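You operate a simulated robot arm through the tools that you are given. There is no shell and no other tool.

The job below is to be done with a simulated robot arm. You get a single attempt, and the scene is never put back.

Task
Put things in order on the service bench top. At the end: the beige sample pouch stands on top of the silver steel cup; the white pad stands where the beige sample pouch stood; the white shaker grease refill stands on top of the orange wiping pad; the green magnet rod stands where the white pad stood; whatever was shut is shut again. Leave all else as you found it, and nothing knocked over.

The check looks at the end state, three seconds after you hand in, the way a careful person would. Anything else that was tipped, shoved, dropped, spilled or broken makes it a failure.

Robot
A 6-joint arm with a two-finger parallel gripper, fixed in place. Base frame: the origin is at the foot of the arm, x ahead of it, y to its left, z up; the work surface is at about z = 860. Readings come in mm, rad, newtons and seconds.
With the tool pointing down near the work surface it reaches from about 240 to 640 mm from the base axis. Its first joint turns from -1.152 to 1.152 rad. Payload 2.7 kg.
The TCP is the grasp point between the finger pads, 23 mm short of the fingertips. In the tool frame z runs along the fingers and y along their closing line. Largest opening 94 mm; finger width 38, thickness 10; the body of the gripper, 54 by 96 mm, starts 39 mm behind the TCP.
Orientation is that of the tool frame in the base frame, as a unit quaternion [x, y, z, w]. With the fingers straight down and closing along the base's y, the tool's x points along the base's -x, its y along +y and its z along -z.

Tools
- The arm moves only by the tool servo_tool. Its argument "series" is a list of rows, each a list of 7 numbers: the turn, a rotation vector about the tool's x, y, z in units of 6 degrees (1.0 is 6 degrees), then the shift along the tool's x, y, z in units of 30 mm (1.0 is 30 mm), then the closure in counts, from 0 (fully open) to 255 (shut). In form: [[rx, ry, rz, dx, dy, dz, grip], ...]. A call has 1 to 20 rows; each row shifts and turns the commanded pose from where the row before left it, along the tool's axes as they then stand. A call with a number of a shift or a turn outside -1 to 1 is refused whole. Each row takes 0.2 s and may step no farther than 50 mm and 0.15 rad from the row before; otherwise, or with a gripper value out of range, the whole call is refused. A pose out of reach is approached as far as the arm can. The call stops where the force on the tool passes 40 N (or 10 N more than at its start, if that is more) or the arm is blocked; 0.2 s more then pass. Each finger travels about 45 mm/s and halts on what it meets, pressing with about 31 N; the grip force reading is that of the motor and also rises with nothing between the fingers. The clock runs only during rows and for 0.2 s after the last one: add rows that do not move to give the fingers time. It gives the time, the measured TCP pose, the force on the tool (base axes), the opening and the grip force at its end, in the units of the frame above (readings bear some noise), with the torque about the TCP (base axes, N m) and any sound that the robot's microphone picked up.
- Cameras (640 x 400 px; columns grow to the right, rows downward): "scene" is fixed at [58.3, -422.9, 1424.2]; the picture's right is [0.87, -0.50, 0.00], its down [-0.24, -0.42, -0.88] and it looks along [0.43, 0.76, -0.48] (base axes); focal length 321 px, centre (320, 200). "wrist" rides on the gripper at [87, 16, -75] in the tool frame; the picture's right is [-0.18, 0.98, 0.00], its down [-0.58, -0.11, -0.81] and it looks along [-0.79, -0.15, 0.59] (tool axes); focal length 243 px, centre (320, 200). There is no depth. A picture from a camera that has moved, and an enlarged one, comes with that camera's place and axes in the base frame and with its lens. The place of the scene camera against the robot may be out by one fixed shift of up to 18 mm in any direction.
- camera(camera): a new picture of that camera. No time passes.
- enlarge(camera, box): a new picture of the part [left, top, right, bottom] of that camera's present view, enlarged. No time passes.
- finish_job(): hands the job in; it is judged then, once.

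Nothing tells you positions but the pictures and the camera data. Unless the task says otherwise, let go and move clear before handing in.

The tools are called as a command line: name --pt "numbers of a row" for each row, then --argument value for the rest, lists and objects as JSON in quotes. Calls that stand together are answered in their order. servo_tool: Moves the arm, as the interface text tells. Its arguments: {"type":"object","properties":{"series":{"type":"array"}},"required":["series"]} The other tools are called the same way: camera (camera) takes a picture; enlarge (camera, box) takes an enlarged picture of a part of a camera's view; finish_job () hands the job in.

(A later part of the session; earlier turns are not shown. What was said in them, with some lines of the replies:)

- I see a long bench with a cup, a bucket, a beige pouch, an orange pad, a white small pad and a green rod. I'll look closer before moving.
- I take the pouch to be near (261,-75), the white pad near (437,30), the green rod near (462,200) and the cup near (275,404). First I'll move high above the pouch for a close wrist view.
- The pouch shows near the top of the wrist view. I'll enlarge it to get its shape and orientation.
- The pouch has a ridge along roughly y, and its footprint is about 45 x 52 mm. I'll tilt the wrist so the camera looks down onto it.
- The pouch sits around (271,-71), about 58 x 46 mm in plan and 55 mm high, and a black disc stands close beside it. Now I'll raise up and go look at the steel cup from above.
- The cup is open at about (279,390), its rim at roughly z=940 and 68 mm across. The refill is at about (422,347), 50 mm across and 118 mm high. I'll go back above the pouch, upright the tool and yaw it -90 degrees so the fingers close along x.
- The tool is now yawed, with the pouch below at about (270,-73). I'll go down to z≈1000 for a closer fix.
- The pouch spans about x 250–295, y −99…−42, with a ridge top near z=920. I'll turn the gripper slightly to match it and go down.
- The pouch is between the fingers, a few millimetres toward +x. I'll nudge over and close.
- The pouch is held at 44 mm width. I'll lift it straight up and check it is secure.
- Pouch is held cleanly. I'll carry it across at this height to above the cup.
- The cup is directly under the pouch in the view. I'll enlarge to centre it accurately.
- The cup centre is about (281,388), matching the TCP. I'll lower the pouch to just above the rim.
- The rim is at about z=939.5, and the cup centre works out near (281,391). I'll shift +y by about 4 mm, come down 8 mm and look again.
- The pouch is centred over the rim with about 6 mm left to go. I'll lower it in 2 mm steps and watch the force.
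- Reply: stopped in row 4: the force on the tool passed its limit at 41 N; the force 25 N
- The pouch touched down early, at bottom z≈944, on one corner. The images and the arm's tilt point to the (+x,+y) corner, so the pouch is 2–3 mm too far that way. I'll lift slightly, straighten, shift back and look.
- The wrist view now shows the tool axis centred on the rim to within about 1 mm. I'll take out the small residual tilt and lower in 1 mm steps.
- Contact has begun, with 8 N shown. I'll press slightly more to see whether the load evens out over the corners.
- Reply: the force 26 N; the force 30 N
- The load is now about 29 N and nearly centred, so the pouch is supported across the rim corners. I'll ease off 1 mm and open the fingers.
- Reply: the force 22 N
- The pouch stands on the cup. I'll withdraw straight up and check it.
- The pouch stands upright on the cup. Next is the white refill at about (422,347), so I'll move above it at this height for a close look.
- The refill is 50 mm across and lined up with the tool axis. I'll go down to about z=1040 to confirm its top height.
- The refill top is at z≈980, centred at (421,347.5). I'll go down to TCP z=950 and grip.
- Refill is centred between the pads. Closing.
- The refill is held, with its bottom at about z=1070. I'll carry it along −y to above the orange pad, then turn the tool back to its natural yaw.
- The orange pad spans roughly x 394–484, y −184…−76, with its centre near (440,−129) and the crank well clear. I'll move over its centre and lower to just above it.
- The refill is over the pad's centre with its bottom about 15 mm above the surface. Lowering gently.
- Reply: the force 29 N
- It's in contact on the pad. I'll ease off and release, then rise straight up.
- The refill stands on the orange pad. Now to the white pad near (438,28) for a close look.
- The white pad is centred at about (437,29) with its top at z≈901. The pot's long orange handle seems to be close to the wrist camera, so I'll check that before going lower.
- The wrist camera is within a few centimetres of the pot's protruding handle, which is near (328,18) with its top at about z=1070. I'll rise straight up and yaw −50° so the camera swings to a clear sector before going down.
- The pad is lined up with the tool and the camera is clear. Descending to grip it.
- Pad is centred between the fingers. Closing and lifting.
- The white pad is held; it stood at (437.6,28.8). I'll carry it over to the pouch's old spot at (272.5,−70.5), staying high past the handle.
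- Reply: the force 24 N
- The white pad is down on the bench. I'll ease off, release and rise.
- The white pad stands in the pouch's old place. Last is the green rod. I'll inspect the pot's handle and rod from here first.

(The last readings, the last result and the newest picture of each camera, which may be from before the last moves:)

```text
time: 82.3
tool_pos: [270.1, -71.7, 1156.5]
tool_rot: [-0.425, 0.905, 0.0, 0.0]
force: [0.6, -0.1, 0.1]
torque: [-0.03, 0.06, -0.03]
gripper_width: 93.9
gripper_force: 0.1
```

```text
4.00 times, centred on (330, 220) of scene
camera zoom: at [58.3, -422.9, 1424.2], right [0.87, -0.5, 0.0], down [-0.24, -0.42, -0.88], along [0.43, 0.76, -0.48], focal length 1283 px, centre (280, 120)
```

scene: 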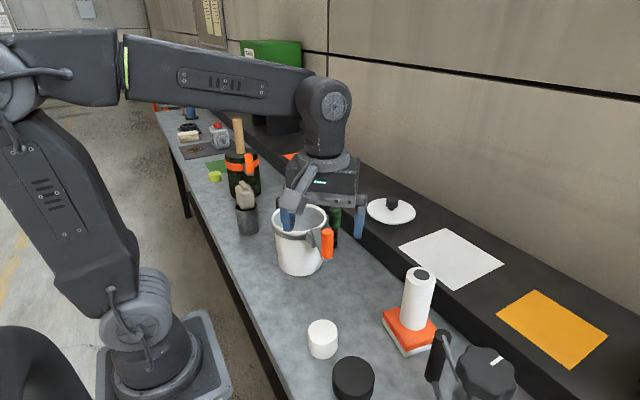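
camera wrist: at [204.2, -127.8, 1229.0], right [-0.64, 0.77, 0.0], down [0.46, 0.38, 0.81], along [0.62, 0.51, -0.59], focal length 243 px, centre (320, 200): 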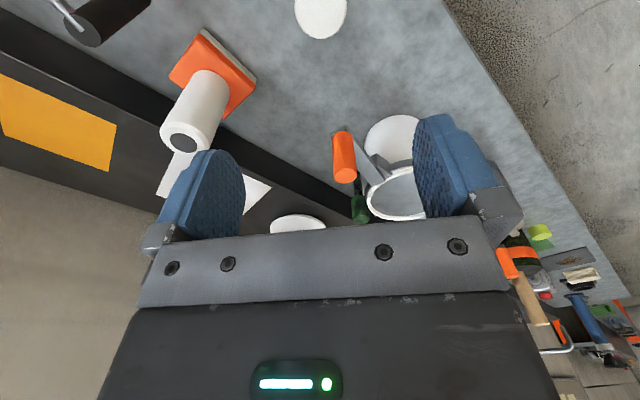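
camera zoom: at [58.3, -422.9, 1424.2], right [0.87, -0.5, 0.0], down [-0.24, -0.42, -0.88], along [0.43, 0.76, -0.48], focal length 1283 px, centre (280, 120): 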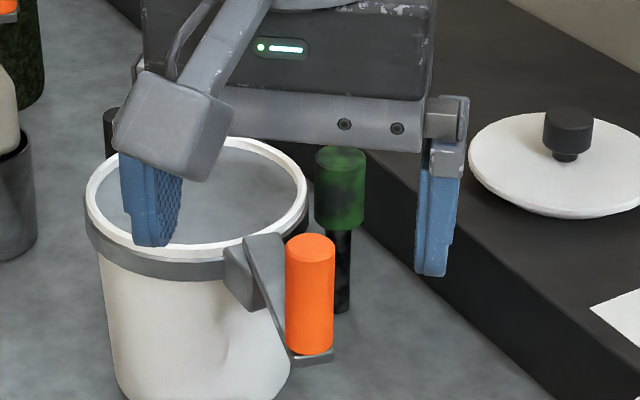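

The pot's orange handle is at about (325,10) with z from 1000 to 1075. The rod is near (457,186) with its top at z≈985. I'll return to natural yaw up here and fly above the rod.

servo_tool --pt "0 0 0.926 0 0 0 0" --pt "0 0 0.926 0 0 0 0" --pt "0 0 0.926 0 0 0 0" --pt "0 0 0.926 0 0 0 0" --pt "0 0 0.926 0 0 0 0" --pt "0 0 0.926 0 0 0 0" --pt "0 0 0.926 0 0 0 0" --pt "0 0 0.926 0 0 0 0" --pt "0 0 0.926 0 0 0 0" --pt "0 0 0 0 0 0 0"

servo_tool --pt "0 0 0 -0.692 0.955 0 0" --pt "0 0 0 -0.692 0.955 0 0" --pt "0 0 0 -0.692 0.955 0 0" --pt "0 0 0 -0.692 0.955 0 0" --pt "0 0 0 -0.692 0.955 0 0" --pt "0 0 0 -0.692 0.955 0 0" --pt "0 0 0 -0.692 0.955 0 0" --pt "0 0 0 -0.692 0.955 0 0" --pt "0 0 0 -0.692 0.955 0 0" --pt "0 0 0 0 0 0 0"

camera --camera "wrist"

camera --camera "scene"

```text
time: 84.5
tool_pos: [270.6, -69.8, 1153.0]
tool_rot: [-0.001, 1.0, 0.0, 0.0]
force: [-0.3, 0.1, -0.1]
torque: [0.01, -0.04, 0.0]
gripper_width: 94.2
gripper_force: 0.1
```

```text
time: 86.7
tool_pos: [458.6, 186.5, 1152.4]
tool_rot: [-0.001, 1.0, -0.001, -0.001]
force: [0.0, 0.3, 0.1]
torque: [-0.01, -0.01, -0.03]
gripper_width: 94.0
gripper_force: 0.0
```

```text
taken
camera wrist: at [372.2, 201.7, 1227.5], right [0.18, 0.98, 0.0], down [0.58, -0.11, 0.81], along [0.79, -0.15, -0.59], focal length 243 px, centre (320, 200)
```

wrist: 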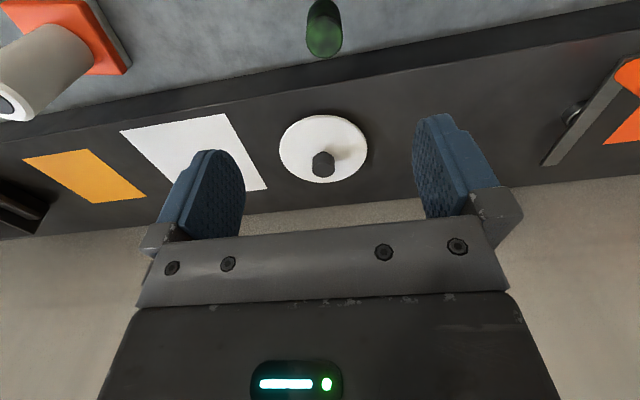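

```text
taken
```

scene: 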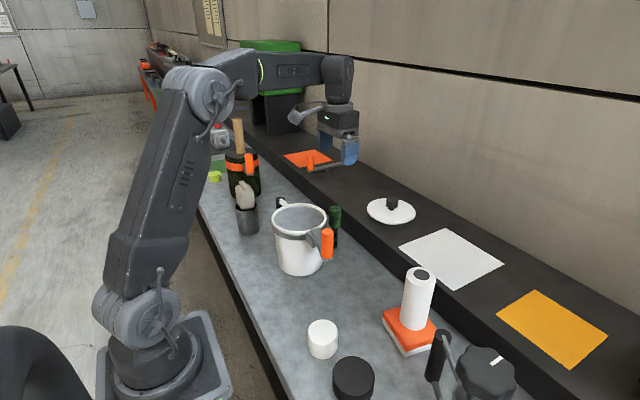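

servo_tool --pt "0 0 0 0 0.05 0.9 0" --pt "0 0 0 0 0 0.9 0" --pt "0 0 0 0 0 0.9 0" --pt "0 0 0 0 0 0.3 0" --pt "0 0 0 0 0 0 0"

camera --camera "wrist"

enlarge --camera "wrist" --box '[240, 0, 400, 120]'

enlarge --camera "scene" --box '[260, 120, 400, 260]'

```text
time: 87.9
tool_pos: [457.7, 189.8, 1062.9]
tool_rot: [-0.002, 1.0, -0.001, 0.001]
force: [0.1, -0.4, -0.1]
torque: [-0.02, -0.03, 0.02]
gripper_width: 94.0
gripper_force: 0.0
```

```text
taken
camera wrist: at [372.0, 204.6, 1137.1], right [0.18, 0.98, 0.0], down [0.58, -0.11, 0.81], along [0.79, -0.15, -0.59], focal length 243 px, centre (320, 200)
```

wrist: 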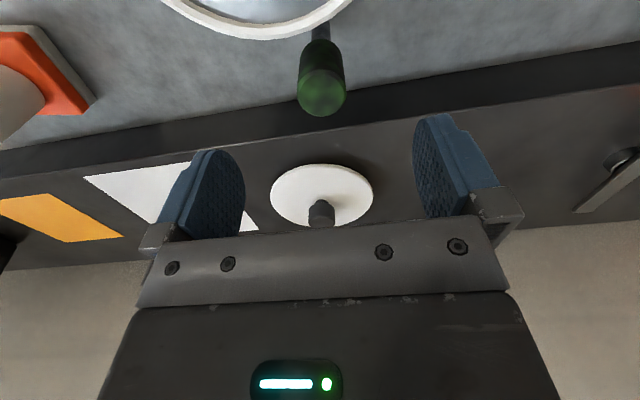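

```text
3.33 times, centred on (320, 60) of wrist
camera zoom: at [372.0, 204.6, 1137.1], right [0.18, 0.98, 0.0], down [0.58, -0.11, 0.81], along [0.79, -0.15, -0.59], focal length 809 px, centre (320, 667)
```

zoom: 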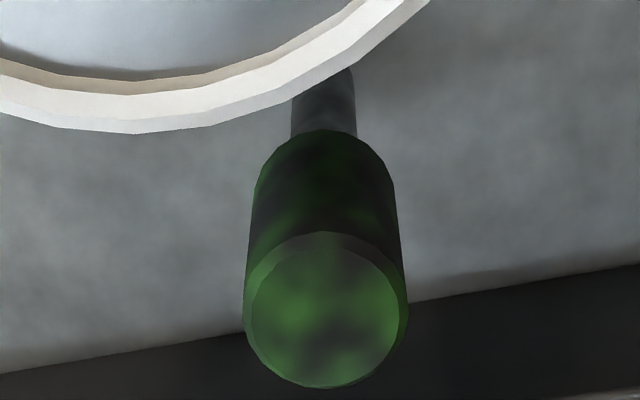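

```text
2.86 times, centred on (330, 190) of scene
camera zoom: at [58.3, -422.9, 1424.2], right [0.87, -0.5, 0.0], down [-0.24, -0.42, -0.88], along [0.43, 0.76, -0.48], focal length 916 px, centre (291, 229)
```

zoom: 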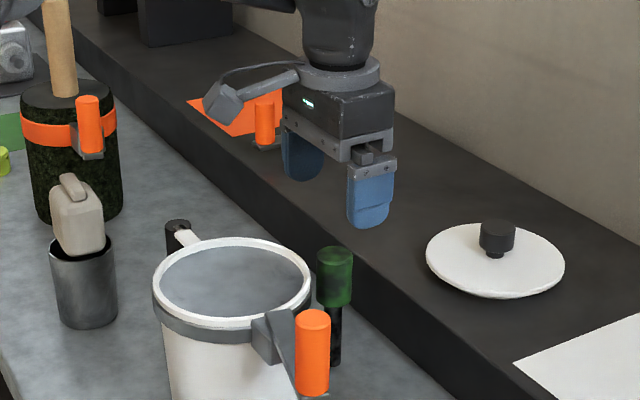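

The rod's head is 34 mm across, centred at about (461,188.5), with its top at z≈981. I'll shift by a few millimetres and go down to just above it to check the alignment.

servo_tool --pt "0 0 0 -0.117 0.033 0 0" --pt "0 0 0 0 0 0.9 0" --pt "0 0 0 0 0 0.8 0" --pt "0 0 0 0 0 0 0"

camera --camera "wrist"

enlarge --camera "scene" --box '[270, 140, 390, 260]'

```text
time: 88.9
tool_pos: [460.3, 190.5, 1012.7]
tool_rot: [-0.002, 1.0, 0.001, 0.0]
force: [-1.4, -0.3, 1.0]
torque: [-0.02, -0.01, -0.01]
gripper_width: 93.9
gripper_force: 0.0
```

```text
taken
camera wrist: at [374.9, 206.2, 1087.0], right [0.18, 0.98, 0.0], down [0.58, -0.11, 0.81], along [0.79, -0.15, -0.59], focal length 243 px, centre (320, 200)
```

wrist: 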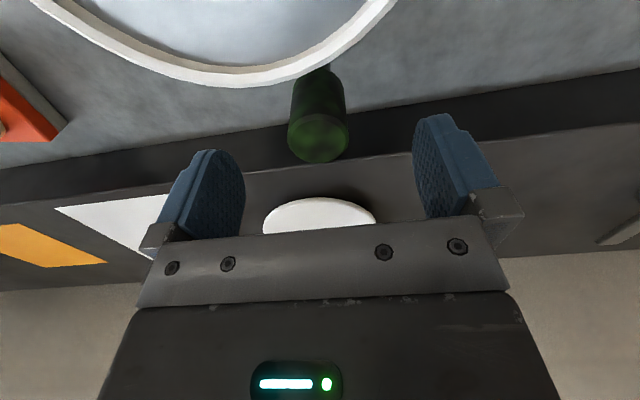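

```text
3.33 times, centred on (330, 200) of scene
camera zoom: at [58.3, -422.9, 1424.2], right [0.87, -0.5, 0.0], down [-0.24, -0.42, -0.88], along [0.43, 0.76, -0.48], focal length 1069 px, centre (287, 200)
```

zoom: 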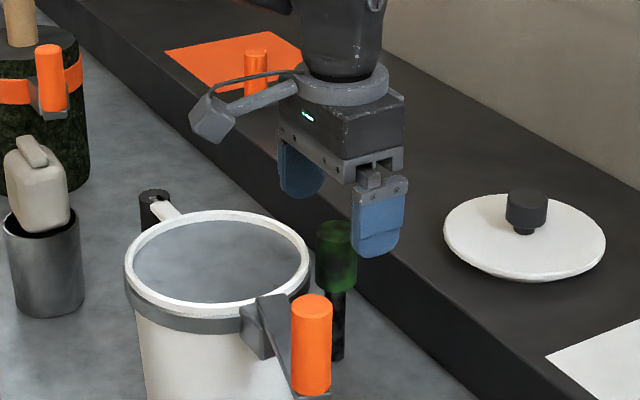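

The rod is aligned with the tool axis. Going down to TCP z≈968 and checking before closing.

servo_tool --pt "0 0 0 0 0 0.6 0" --pt "0 0 0 0 0 0.6 0" --pt "0 0 0 0 0 0.27 0" --pt "0 0 0 0 0 0 0"

camera --camera "wrist"

enlarge --camera "scene" --box '[270, 140, 390, 260]'

```text
time: 89.9
tool_pos: [460.2, 190.0, 967.8]
tool_rot: [-0.002, 1.0, 0.0, 0.0]
force: [-0.3, -0.4, -0.5]
torque: [-0.01, -0.01, -0.01]
gripper_width: 93.9
gripper_force: 0.1
```

```text
taken
camera wrist: at [374.2, 205.6, 1041.9], right [0.18, 0.98, 0.0], down [0.58, -0.11, 0.81], along [0.79, -0.15, -0.59], focal length 243 px, centre (320, 200)
```

wrist: 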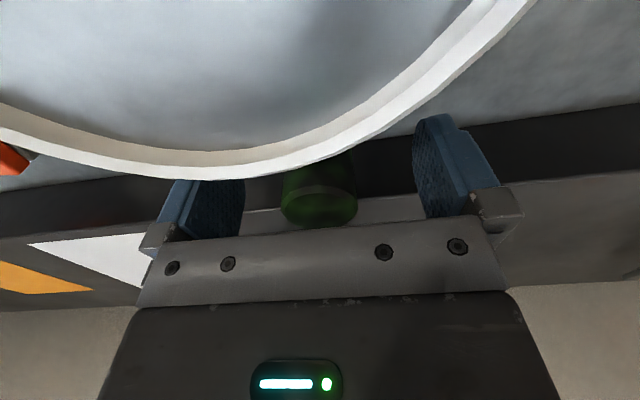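

```text
3.33 times, centred on (330, 200) of scene
camera zoom: at [58.3, -422.9, 1424.2], right [0.87, -0.5, 0.0], down [-0.24, -0.42, -0.88], along [0.43, 0.76, -0.48], focal length 1069 px, centre (287, 200)
```

zoom: 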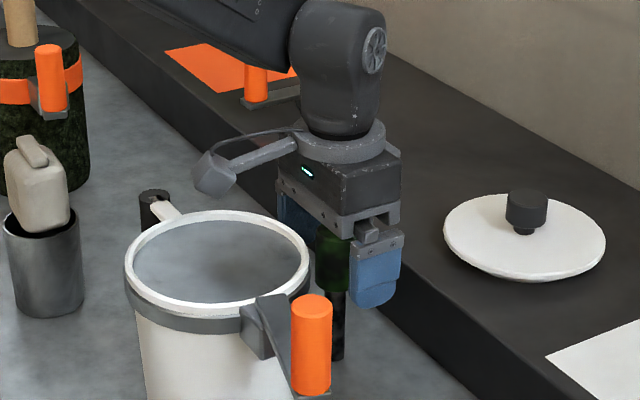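

The head is between the fingers. Closing on it.

servo_tool --pt "0 0 0 0 0 0 120" --pt "0 0 0 0 0 0 150" --pt "0 0 0 0 0 0 255" --pt "0 0 0 0 0 0 255" --pt "0 0 0 0 0 0 255" --pt "0 0 0 0 0 0 255" --pt "0 0 0 0 0 0 255"

enlarge --camera "scene" --box '[300, 190, 380, 270]'

camera --camera "wrist"

```text
time: 91.5
tool_pos: [459.4, 190.5, 968.7]
tool_rot: [-0.002, 1.0, 0.0, -0.001]
force: [0.3, -0.5, -0.2]
torque: [-0.09, 0.02, -0.01]
gripper_width: 32.8
gripper_force: 31.1
```

```text
5.00 times, centred on (340, 230) of scene
camera zoom: at [58.3, -422.9, 1424.2], right [0.87, -0.5, 0.0], down [-0.24, -0.42, -0.88], along [0.43, 0.76, -0.48], focal length 1603 px, centre (220, 50)
```

zoom: 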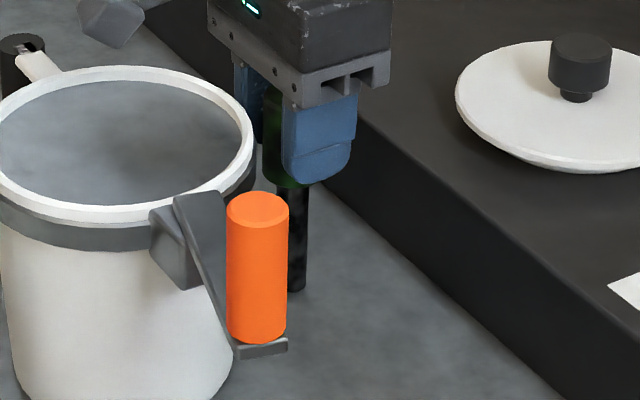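

```text
taken
camera wrist: at [374.3, 205.6, 1042.1], right [0.18, 0.98, 0.0], down [0.58, -0.11, 0.81], along [0.79, -0.15, -0.59], focal length 243 px, centre (320, 200)
```

wrist: 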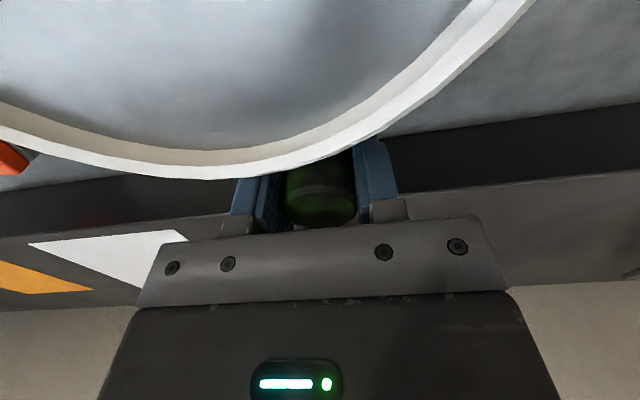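

Rod is gripped (33 mm). Lifting straight up slowly at first.

servo_tool --pt "0 0 0 0 0 -0.1 255" --pt "0 0 0 0 0 -0.2 255" --pt "0 0 0 0 0 -0.4 255" --pt "0 0 0 0 0 -0.8 255" --pt "0 0 0 0 0 -0.9 255" --pt "0 0 0 0 0 -0.9 255" --pt "0 0 0 0 0 -0.9 255" --pt "0 0 0 0 0 -0.9 255" --pt "0 0 0 0 0 0 255"

camera --camera "wrist"

camera --camera "scene"

```text
time: 93.5
tool_pos: [462.5, 190.0, 1122.1]
tool_rot: [-0.001, 1.0, 0.0, 0.001]
force: [0.5, 0.2, -1.9]
torque: [-0.01, -0.01, 0.01]
gripper_width: 33.1
gripper_force: 31.4
```

```text
taken
camera wrist: at [376.6, 206.0, 1196.4], right [0.18, 0.98, 0.0], down [0.58, -0.11, 0.81], along [0.79, -0.15, -0.59], focal length 243 px, centre (320, 200)
```

wrist: 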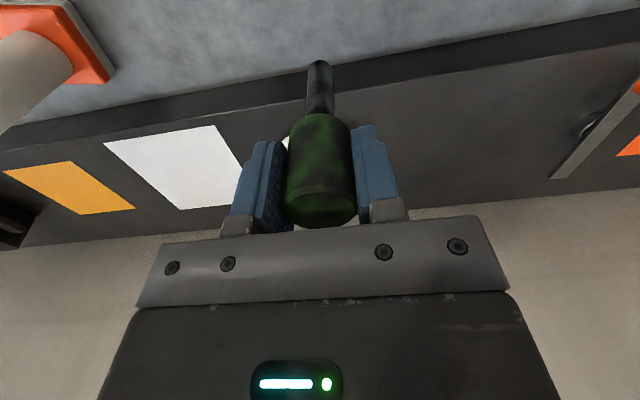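

```text
taken
```

scene: 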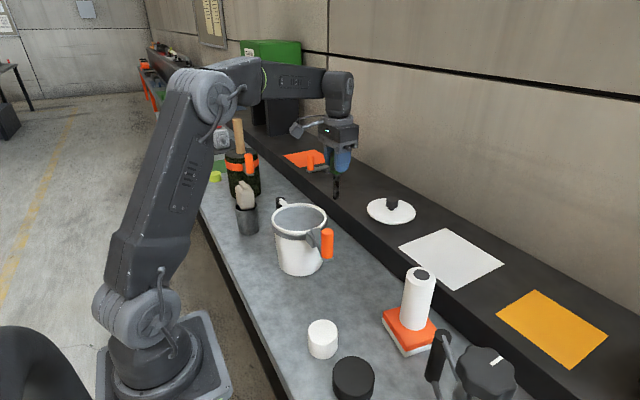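

The rod hangs straight in the grip. I'll carry it to above the white pad's old spot (437.6,28.8) and yaw −50° so the camera stays clear of the pot's handle.

servo_tool --pt "0 0 0 0.128 -0.897 0 255" --pt "0 0 0 0.128 -0.897 0 255" --pt "0 0 0 0.128 -0.897 0 255" --pt "0 0 0 0.128 -0.897 0 255" --pt "0 0 0 0.128 -0.897 0 255" --pt "0 0 0 0.128 -0.897 0 255" --pt "0 0 0 0 0 0 255" --pt "0 0 -0.926 0 0 0 255" --pt "0 0 -0.926 0 0 0 255" --pt "0 0 -0.926 0 0 0 255" --pt "0 0 -0.926 0 0 0 255" --pt "0 0 -0.926 0 0 0 255" --pt "0 0 -0.926 0 0 0 255" --pt "0 0 -0.926 0 0 0 255" --pt "0 0 -0.926 0 0 0 255" --pt "0 0 -0.926 0 0 0 255" --pt "0 0 0 0 0 0 255"

camera --camera "wrist"

camera --camera "scene"

```text
time: 97.1
tool_pos: [438.2, 29.8, 1121.7]
tool_rot: [-0.424, 0.906, 0.001, 0.0]
force: [0.6, -0.1, -1.3]
torque: [0.01, -0.01, -0.01]
gripper_width: 32.8
gripper_force: 31.1
```

```text
taken
camera wrist: at [372.2, -27.5, 1195.6], right [-0.64, 0.77, 0.0], down [0.45, 0.38, 0.81], along [0.62, 0.52, -0.59], focal length 243 px, centre (320, 200)
```

wrist: 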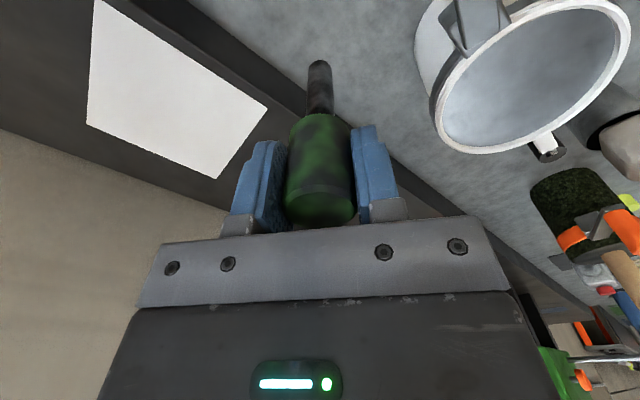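

```text
taken
```

scene: 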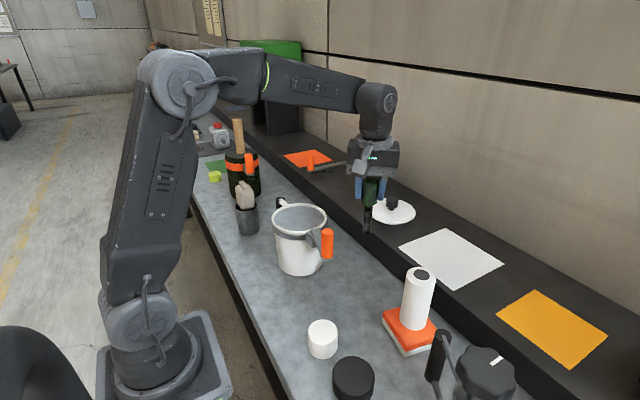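

servo_tool --pt "0 0 0 0 0 0.9 255" --pt "0 0 0 0 0 0.9 255" --pt "0 0 0 0 0 0.9 255" --pt "0 0 0 0 0 0.9 255" --pt "0 0 0 0 0 0.7 255" --pt "0 0 0 0 0 0.4 255" --pt "0 0 0 0 0 0 255"

enlarge --camera "scene" --box '[300, 190, 420, 310]'

camera --camera "wrist"

```text
time: 98.7
tool_pos: [437.3, 30.0, 981.7]
tool_rot: [-0.424, 0.906, 0.001, 0.0]
force: [0.5, -0.6, -1.5]
torque: [-0.03, 0.01, 0.02]
gripper_width: 32.7
gripper_force: 31.0
```

```text
3.33 times, centred on (360, 250) of scene
camera zoom: at [58.3, -422.9, 1424.2], right [0.87, -0.5, 0.0], down [-0.24, -0.42, -0.88], along [0.43, 0.76, -0.48], focal length 1069 px, centre (187, 33)
```

zoom: 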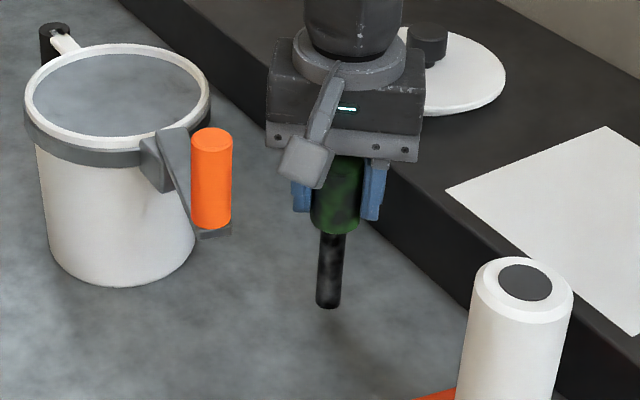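

```text
taken
camera wrist: at [372.2, -27.2, 1055.5], right [-0.64, 0.77, 0.0], down [0.46, 0.38, 0.81], along [0.62, 0.51, -0.59], focal length 243 px, centre (320, 200)
```

wrist: 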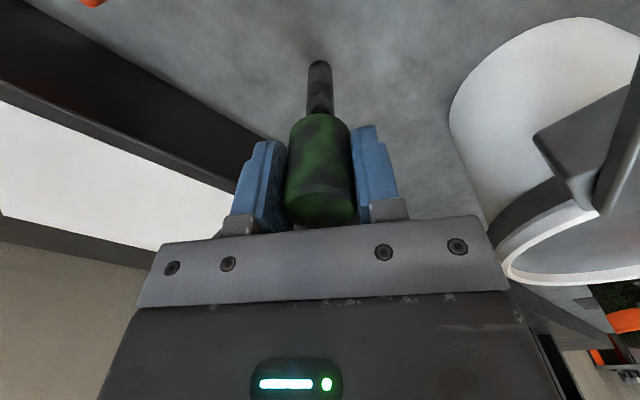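

The rod is vertical with its foot about 13 mm above the bench. Lowering in small steps.

servo_tool --pt "0 0 0 0 0 0.15 255" --pt "0 0 0 0 0 0.12 255" --pt "0 0 0 0 0 0.07 255" --pt "0 0 0 0 0 0 255"

servo_tool --pt "0 0 0 0 0 0.03 255" --pt "0 0 0 0 0 0 255"

```text
time: 99.7
tool_pos: [438.8, 28.8, 972.0]
tool_rot: [-0.425, 0.905, 0.0, 0.0]
force: [-0.5, -0.5, -1.0]
torque: [0.03, 0.01, 0.0]
gripper_width: 32.7
gripper_force: 31.2
```

```text
time: 100.3
tool_pos: [439.1, 29.7, 969.6]
tool_rot: [-0.424, 0.905, 0.0, 0.0]
force: [-0.2, -0.1, -1.1]
torque: [0.0, 0.03, 0.0]
gripper_width: 32.8
gripper_force: 30.7
```

servo_tool --pt "0 0 0 0 0 0.03 255" --pt "0 0 0 0 0 0 255"

servo_tool --pt "0 0 0 0 0 0.03 255" --pt "0 0 0 0 0 0 255"

```text
time: 100.9
tool_pos: [439.1, 29.6, 968.7]
tool_rot: [-0.424, 0.906, 0.0, 0.0]
force: [-0.7, 0.2, -1.6]
torque: [-0.02, 0.01, 0.0]
gripper_width: 32.6
gripper_force: 30.4
```

```text
time: 101.5
tool_pos: [438.7, 30.7, 968.7]
tool_rot: [-0.425, 0.905, 0.001, 0.001]
force: [-4.7, -0.2, 11.8]
torque: [0.09, 0.41, 0.03]
gripper_width: 32.8
gripper_force: 31.3
```

The rod's foot is on the bench. Easing off half a millimetre and opening gently.

servo_tool --pt "0 0 0 0 0 -0.015 255" --pt "0 0 0 0 0 0 255"

servo_tool --pt "0 0 0 0 0 0 150" --pt "0 0 0 0 0 0 140" --pt "0 0 0 0 0 0 100" --pt "0 0 0 0 0 0 50" --pt "0 0 0 0 0 0 50"

camera --camera "wrist"

enlarge --camera "scene" --box '[300, 190, 420, 310]'

```text
time: 102.1
tool_pos: [438.7, 30.8, 968.8]
tool_rot: [-0.425, 0.905, -0.001, 0.001]
force: [-3.1, 0.4, 14.6]
torque: [0.15, 0.28, 0.01]
gripper_width: 32.6
gripper_force: 30.5
```

```text
time: 103.3
tool_pos: [438.3, 29.6, 967.3]
tool_rot: [-0.424, 0.906, 0.0, -0.001]
force: [0.0, -0.6, 0.7]
torque: [0.02, -0.01, -0.01]
gripper_width: 75.4
gripper_force: 0.0
```

```text
taken
camera wrist: at [372.2, -26.9, 1041.6], right [-0.64, 0.77, 0.0], down [0.46, 0.38, 0.81], along [0.62, 0.51, -0.59], focal length 243 px, centre (320, 200)
```

wrist: 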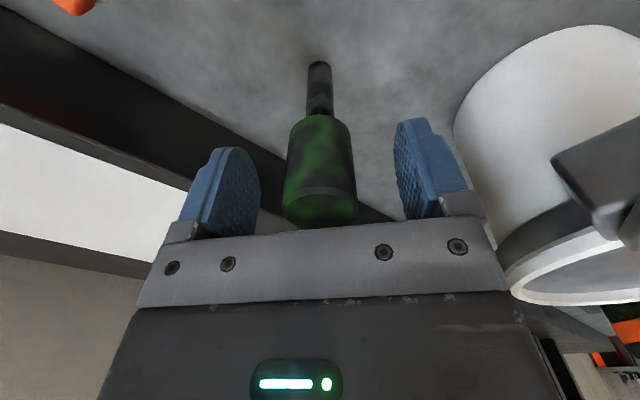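

```text
3.33 times, centred on (360, 250) of scene
camera zoom: at [58.3, -422.9, 1424.2], right [0.87, -0.5, 0.0], down [-0.24, -0.42, -0.88], along [0.43, 0.76, -0.48], focal length 1069 px, centre (187, 33)
```

zoom: 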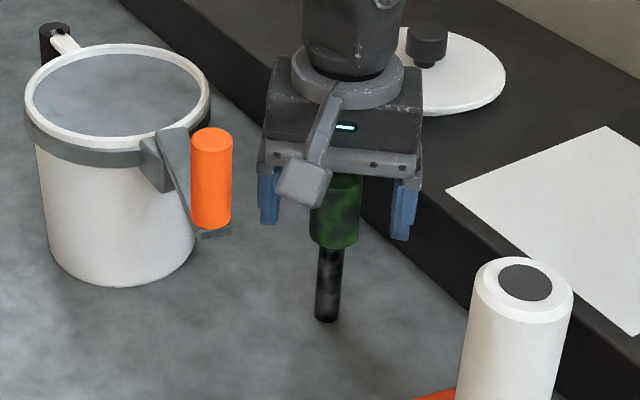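

The rod stands by itself upright. I'll rise straight up, clear of everything, and inspect the whole bench.

servo_tool --pt "0 0 0 0 0 -0.2 50" --pt "0 0 0 0 0 -0.5 50" --pt "0 0 0 0 0 -0.9 50" --pt "0 0 0 0 0 -1 0" --pt "0 0 0 0 0 -1 0" --pt "0 0 0 0 0 -1 0" --pt "0 0 0 0 0 -1 0" --pt "0 0 0 0 0 -1 0" --pt "0 0 0 0 0 0 0"

camera --camera "scene"

camera --camera "wrist"

enlarge --camera "scene" --box '[215, 160, 415, 300]'

enlarge --camera "scene" --box '[290, 250, 530, 400]'

```text
time: 105.3
tool_pos: [440.2, 31.0, 1165.9]
tool_rot: [-0.425, 0.905, 0.0, -0.001]
force: [0.1, 0.6, 0.5]
torque: [0.0, -0.01, -0.05]
gripper_width: 94.0
gripper_force: 0.1
```

```text
taken
```

scene: 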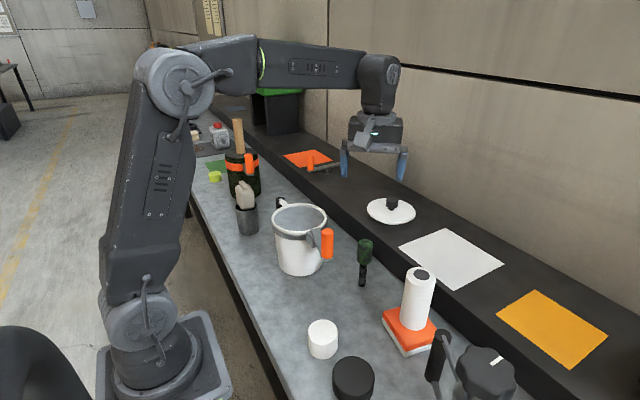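

```text
taken
camera wrist: at [372.6, -27.0, 1240.9], right [-0.64, 0.77, 0.0], down [0.46, 0.38, 0.81], along [0.62, 0.51, -0.59], focal length 243 px, centre (320, 200)
```

wrist: 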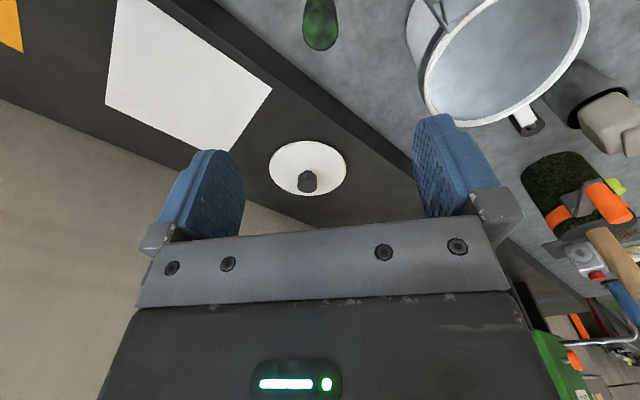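

```text
2.86 times, centred on (315, 230) of scene
camera zoom: at [58.3, -422.9, 1424.2], right [0.87, -0.5, 0.0], down [-0.24, -0.42, -0.88], along [0.43, 0.76, -0.48], focal length 916 px, centre (334, 114)
```

zoom: 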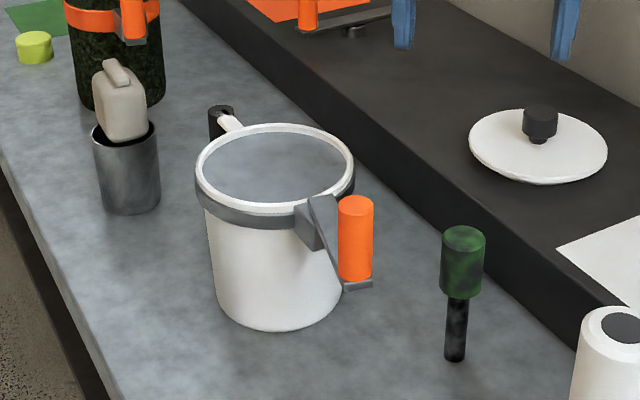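

```text
2.67 times, centred on (410, 325) of scene
camera zoom: at [58.3, -422.9, 1424.2], right [0.87, -0.5, 0.0], down [-0.24, -0.42, -0.88], along [0.43, 0.76, -0.48], focal length 855 px, centre (80, -133)
```

zoom: 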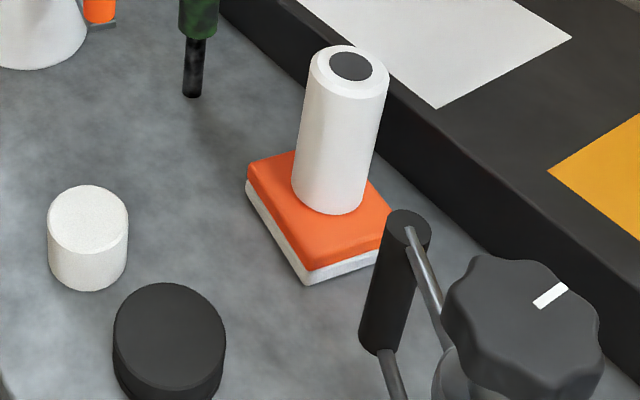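

Everything looks in place. One last close check of the pouch on the cup before handing in.

enlarge --camera "scene" --box '[223, 170, 271, 240]'

servo_tool --pt "0 0 0 0 0 0 0" --pt "0 0 0 0 0 0 0" --pt "0 0 0 0 0 0 0"

enlarge --camera "wrist" --box '[520, 40, 640, 180]'

```text
5.71 times, centred on (247, 205) of scene
camera zoom: at [58.3, -422.9, 1424.2], right [0.87, -0.5, 0.0], down [-0.24, -0.42, -0.88], along [0.43, 0.76, -0.48], focal length 1832 px, centre (737, 171)
```

zoom: 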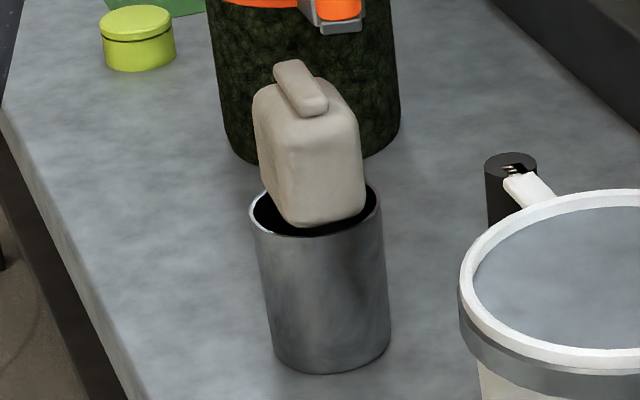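

```text
time: 106.1
tool_pos: [440.1, 28.6, 1166.2]
tool_rot: [-0.424, 0.906, 0.001, 0.0]
force: [-0.1, 0.3, 0.9]
torque: [0.01, 0.0, 0.0]
gripper_width: 93.8
gripper_force: 0.0
```

```text
2.86 times, centred on (580, 110) of wrist
camera zoom: at [372.7, -27.1, 1240.5], right [-0.64, 0.77, 0.0], down [0.46, 0.38, 0.81], along [0.62, 0.51, -0.59], focal length 693 px, centre (-423, 457)
```

zoom: 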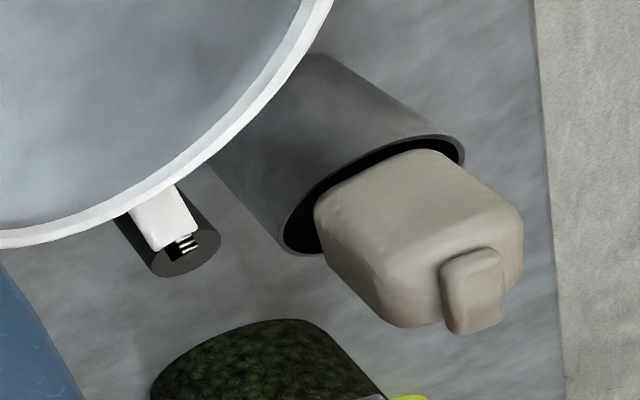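

The pouch sits level and has been steady on the cup rim for over a minute. The white pad, the refill on the orange pad and the green rod all stand where asked, nothing else has moved, and the arm is clear. I'm handing in.

finish_job

```text
The job is handed in.
```

All four moves are done and I've handed the job in. The arm let go and was clear of everything beforehand.

- **Beige sample pouch:** it stands upright on the rim of the silver steel cup. The cup is open and the pouch is only slightly wider than the opening, so it rests on its corners. It stayed steady there for over a minute.
- **White pad:** it stands where the pouch was, within about 2 mm. I took "white pad" to be the small white cylinder, not the white sheet on the shelf.
- **White shaker grease refill:** it stands on the middle of the orange wiping pad.
- **Green magnet rod:** it stands upright where the white pad was, within about 2 mm.

Nothing shut had to be opened. In the last pictures nothing was knocked over, and the pot, cup and orange pad had not moved from their first positions.
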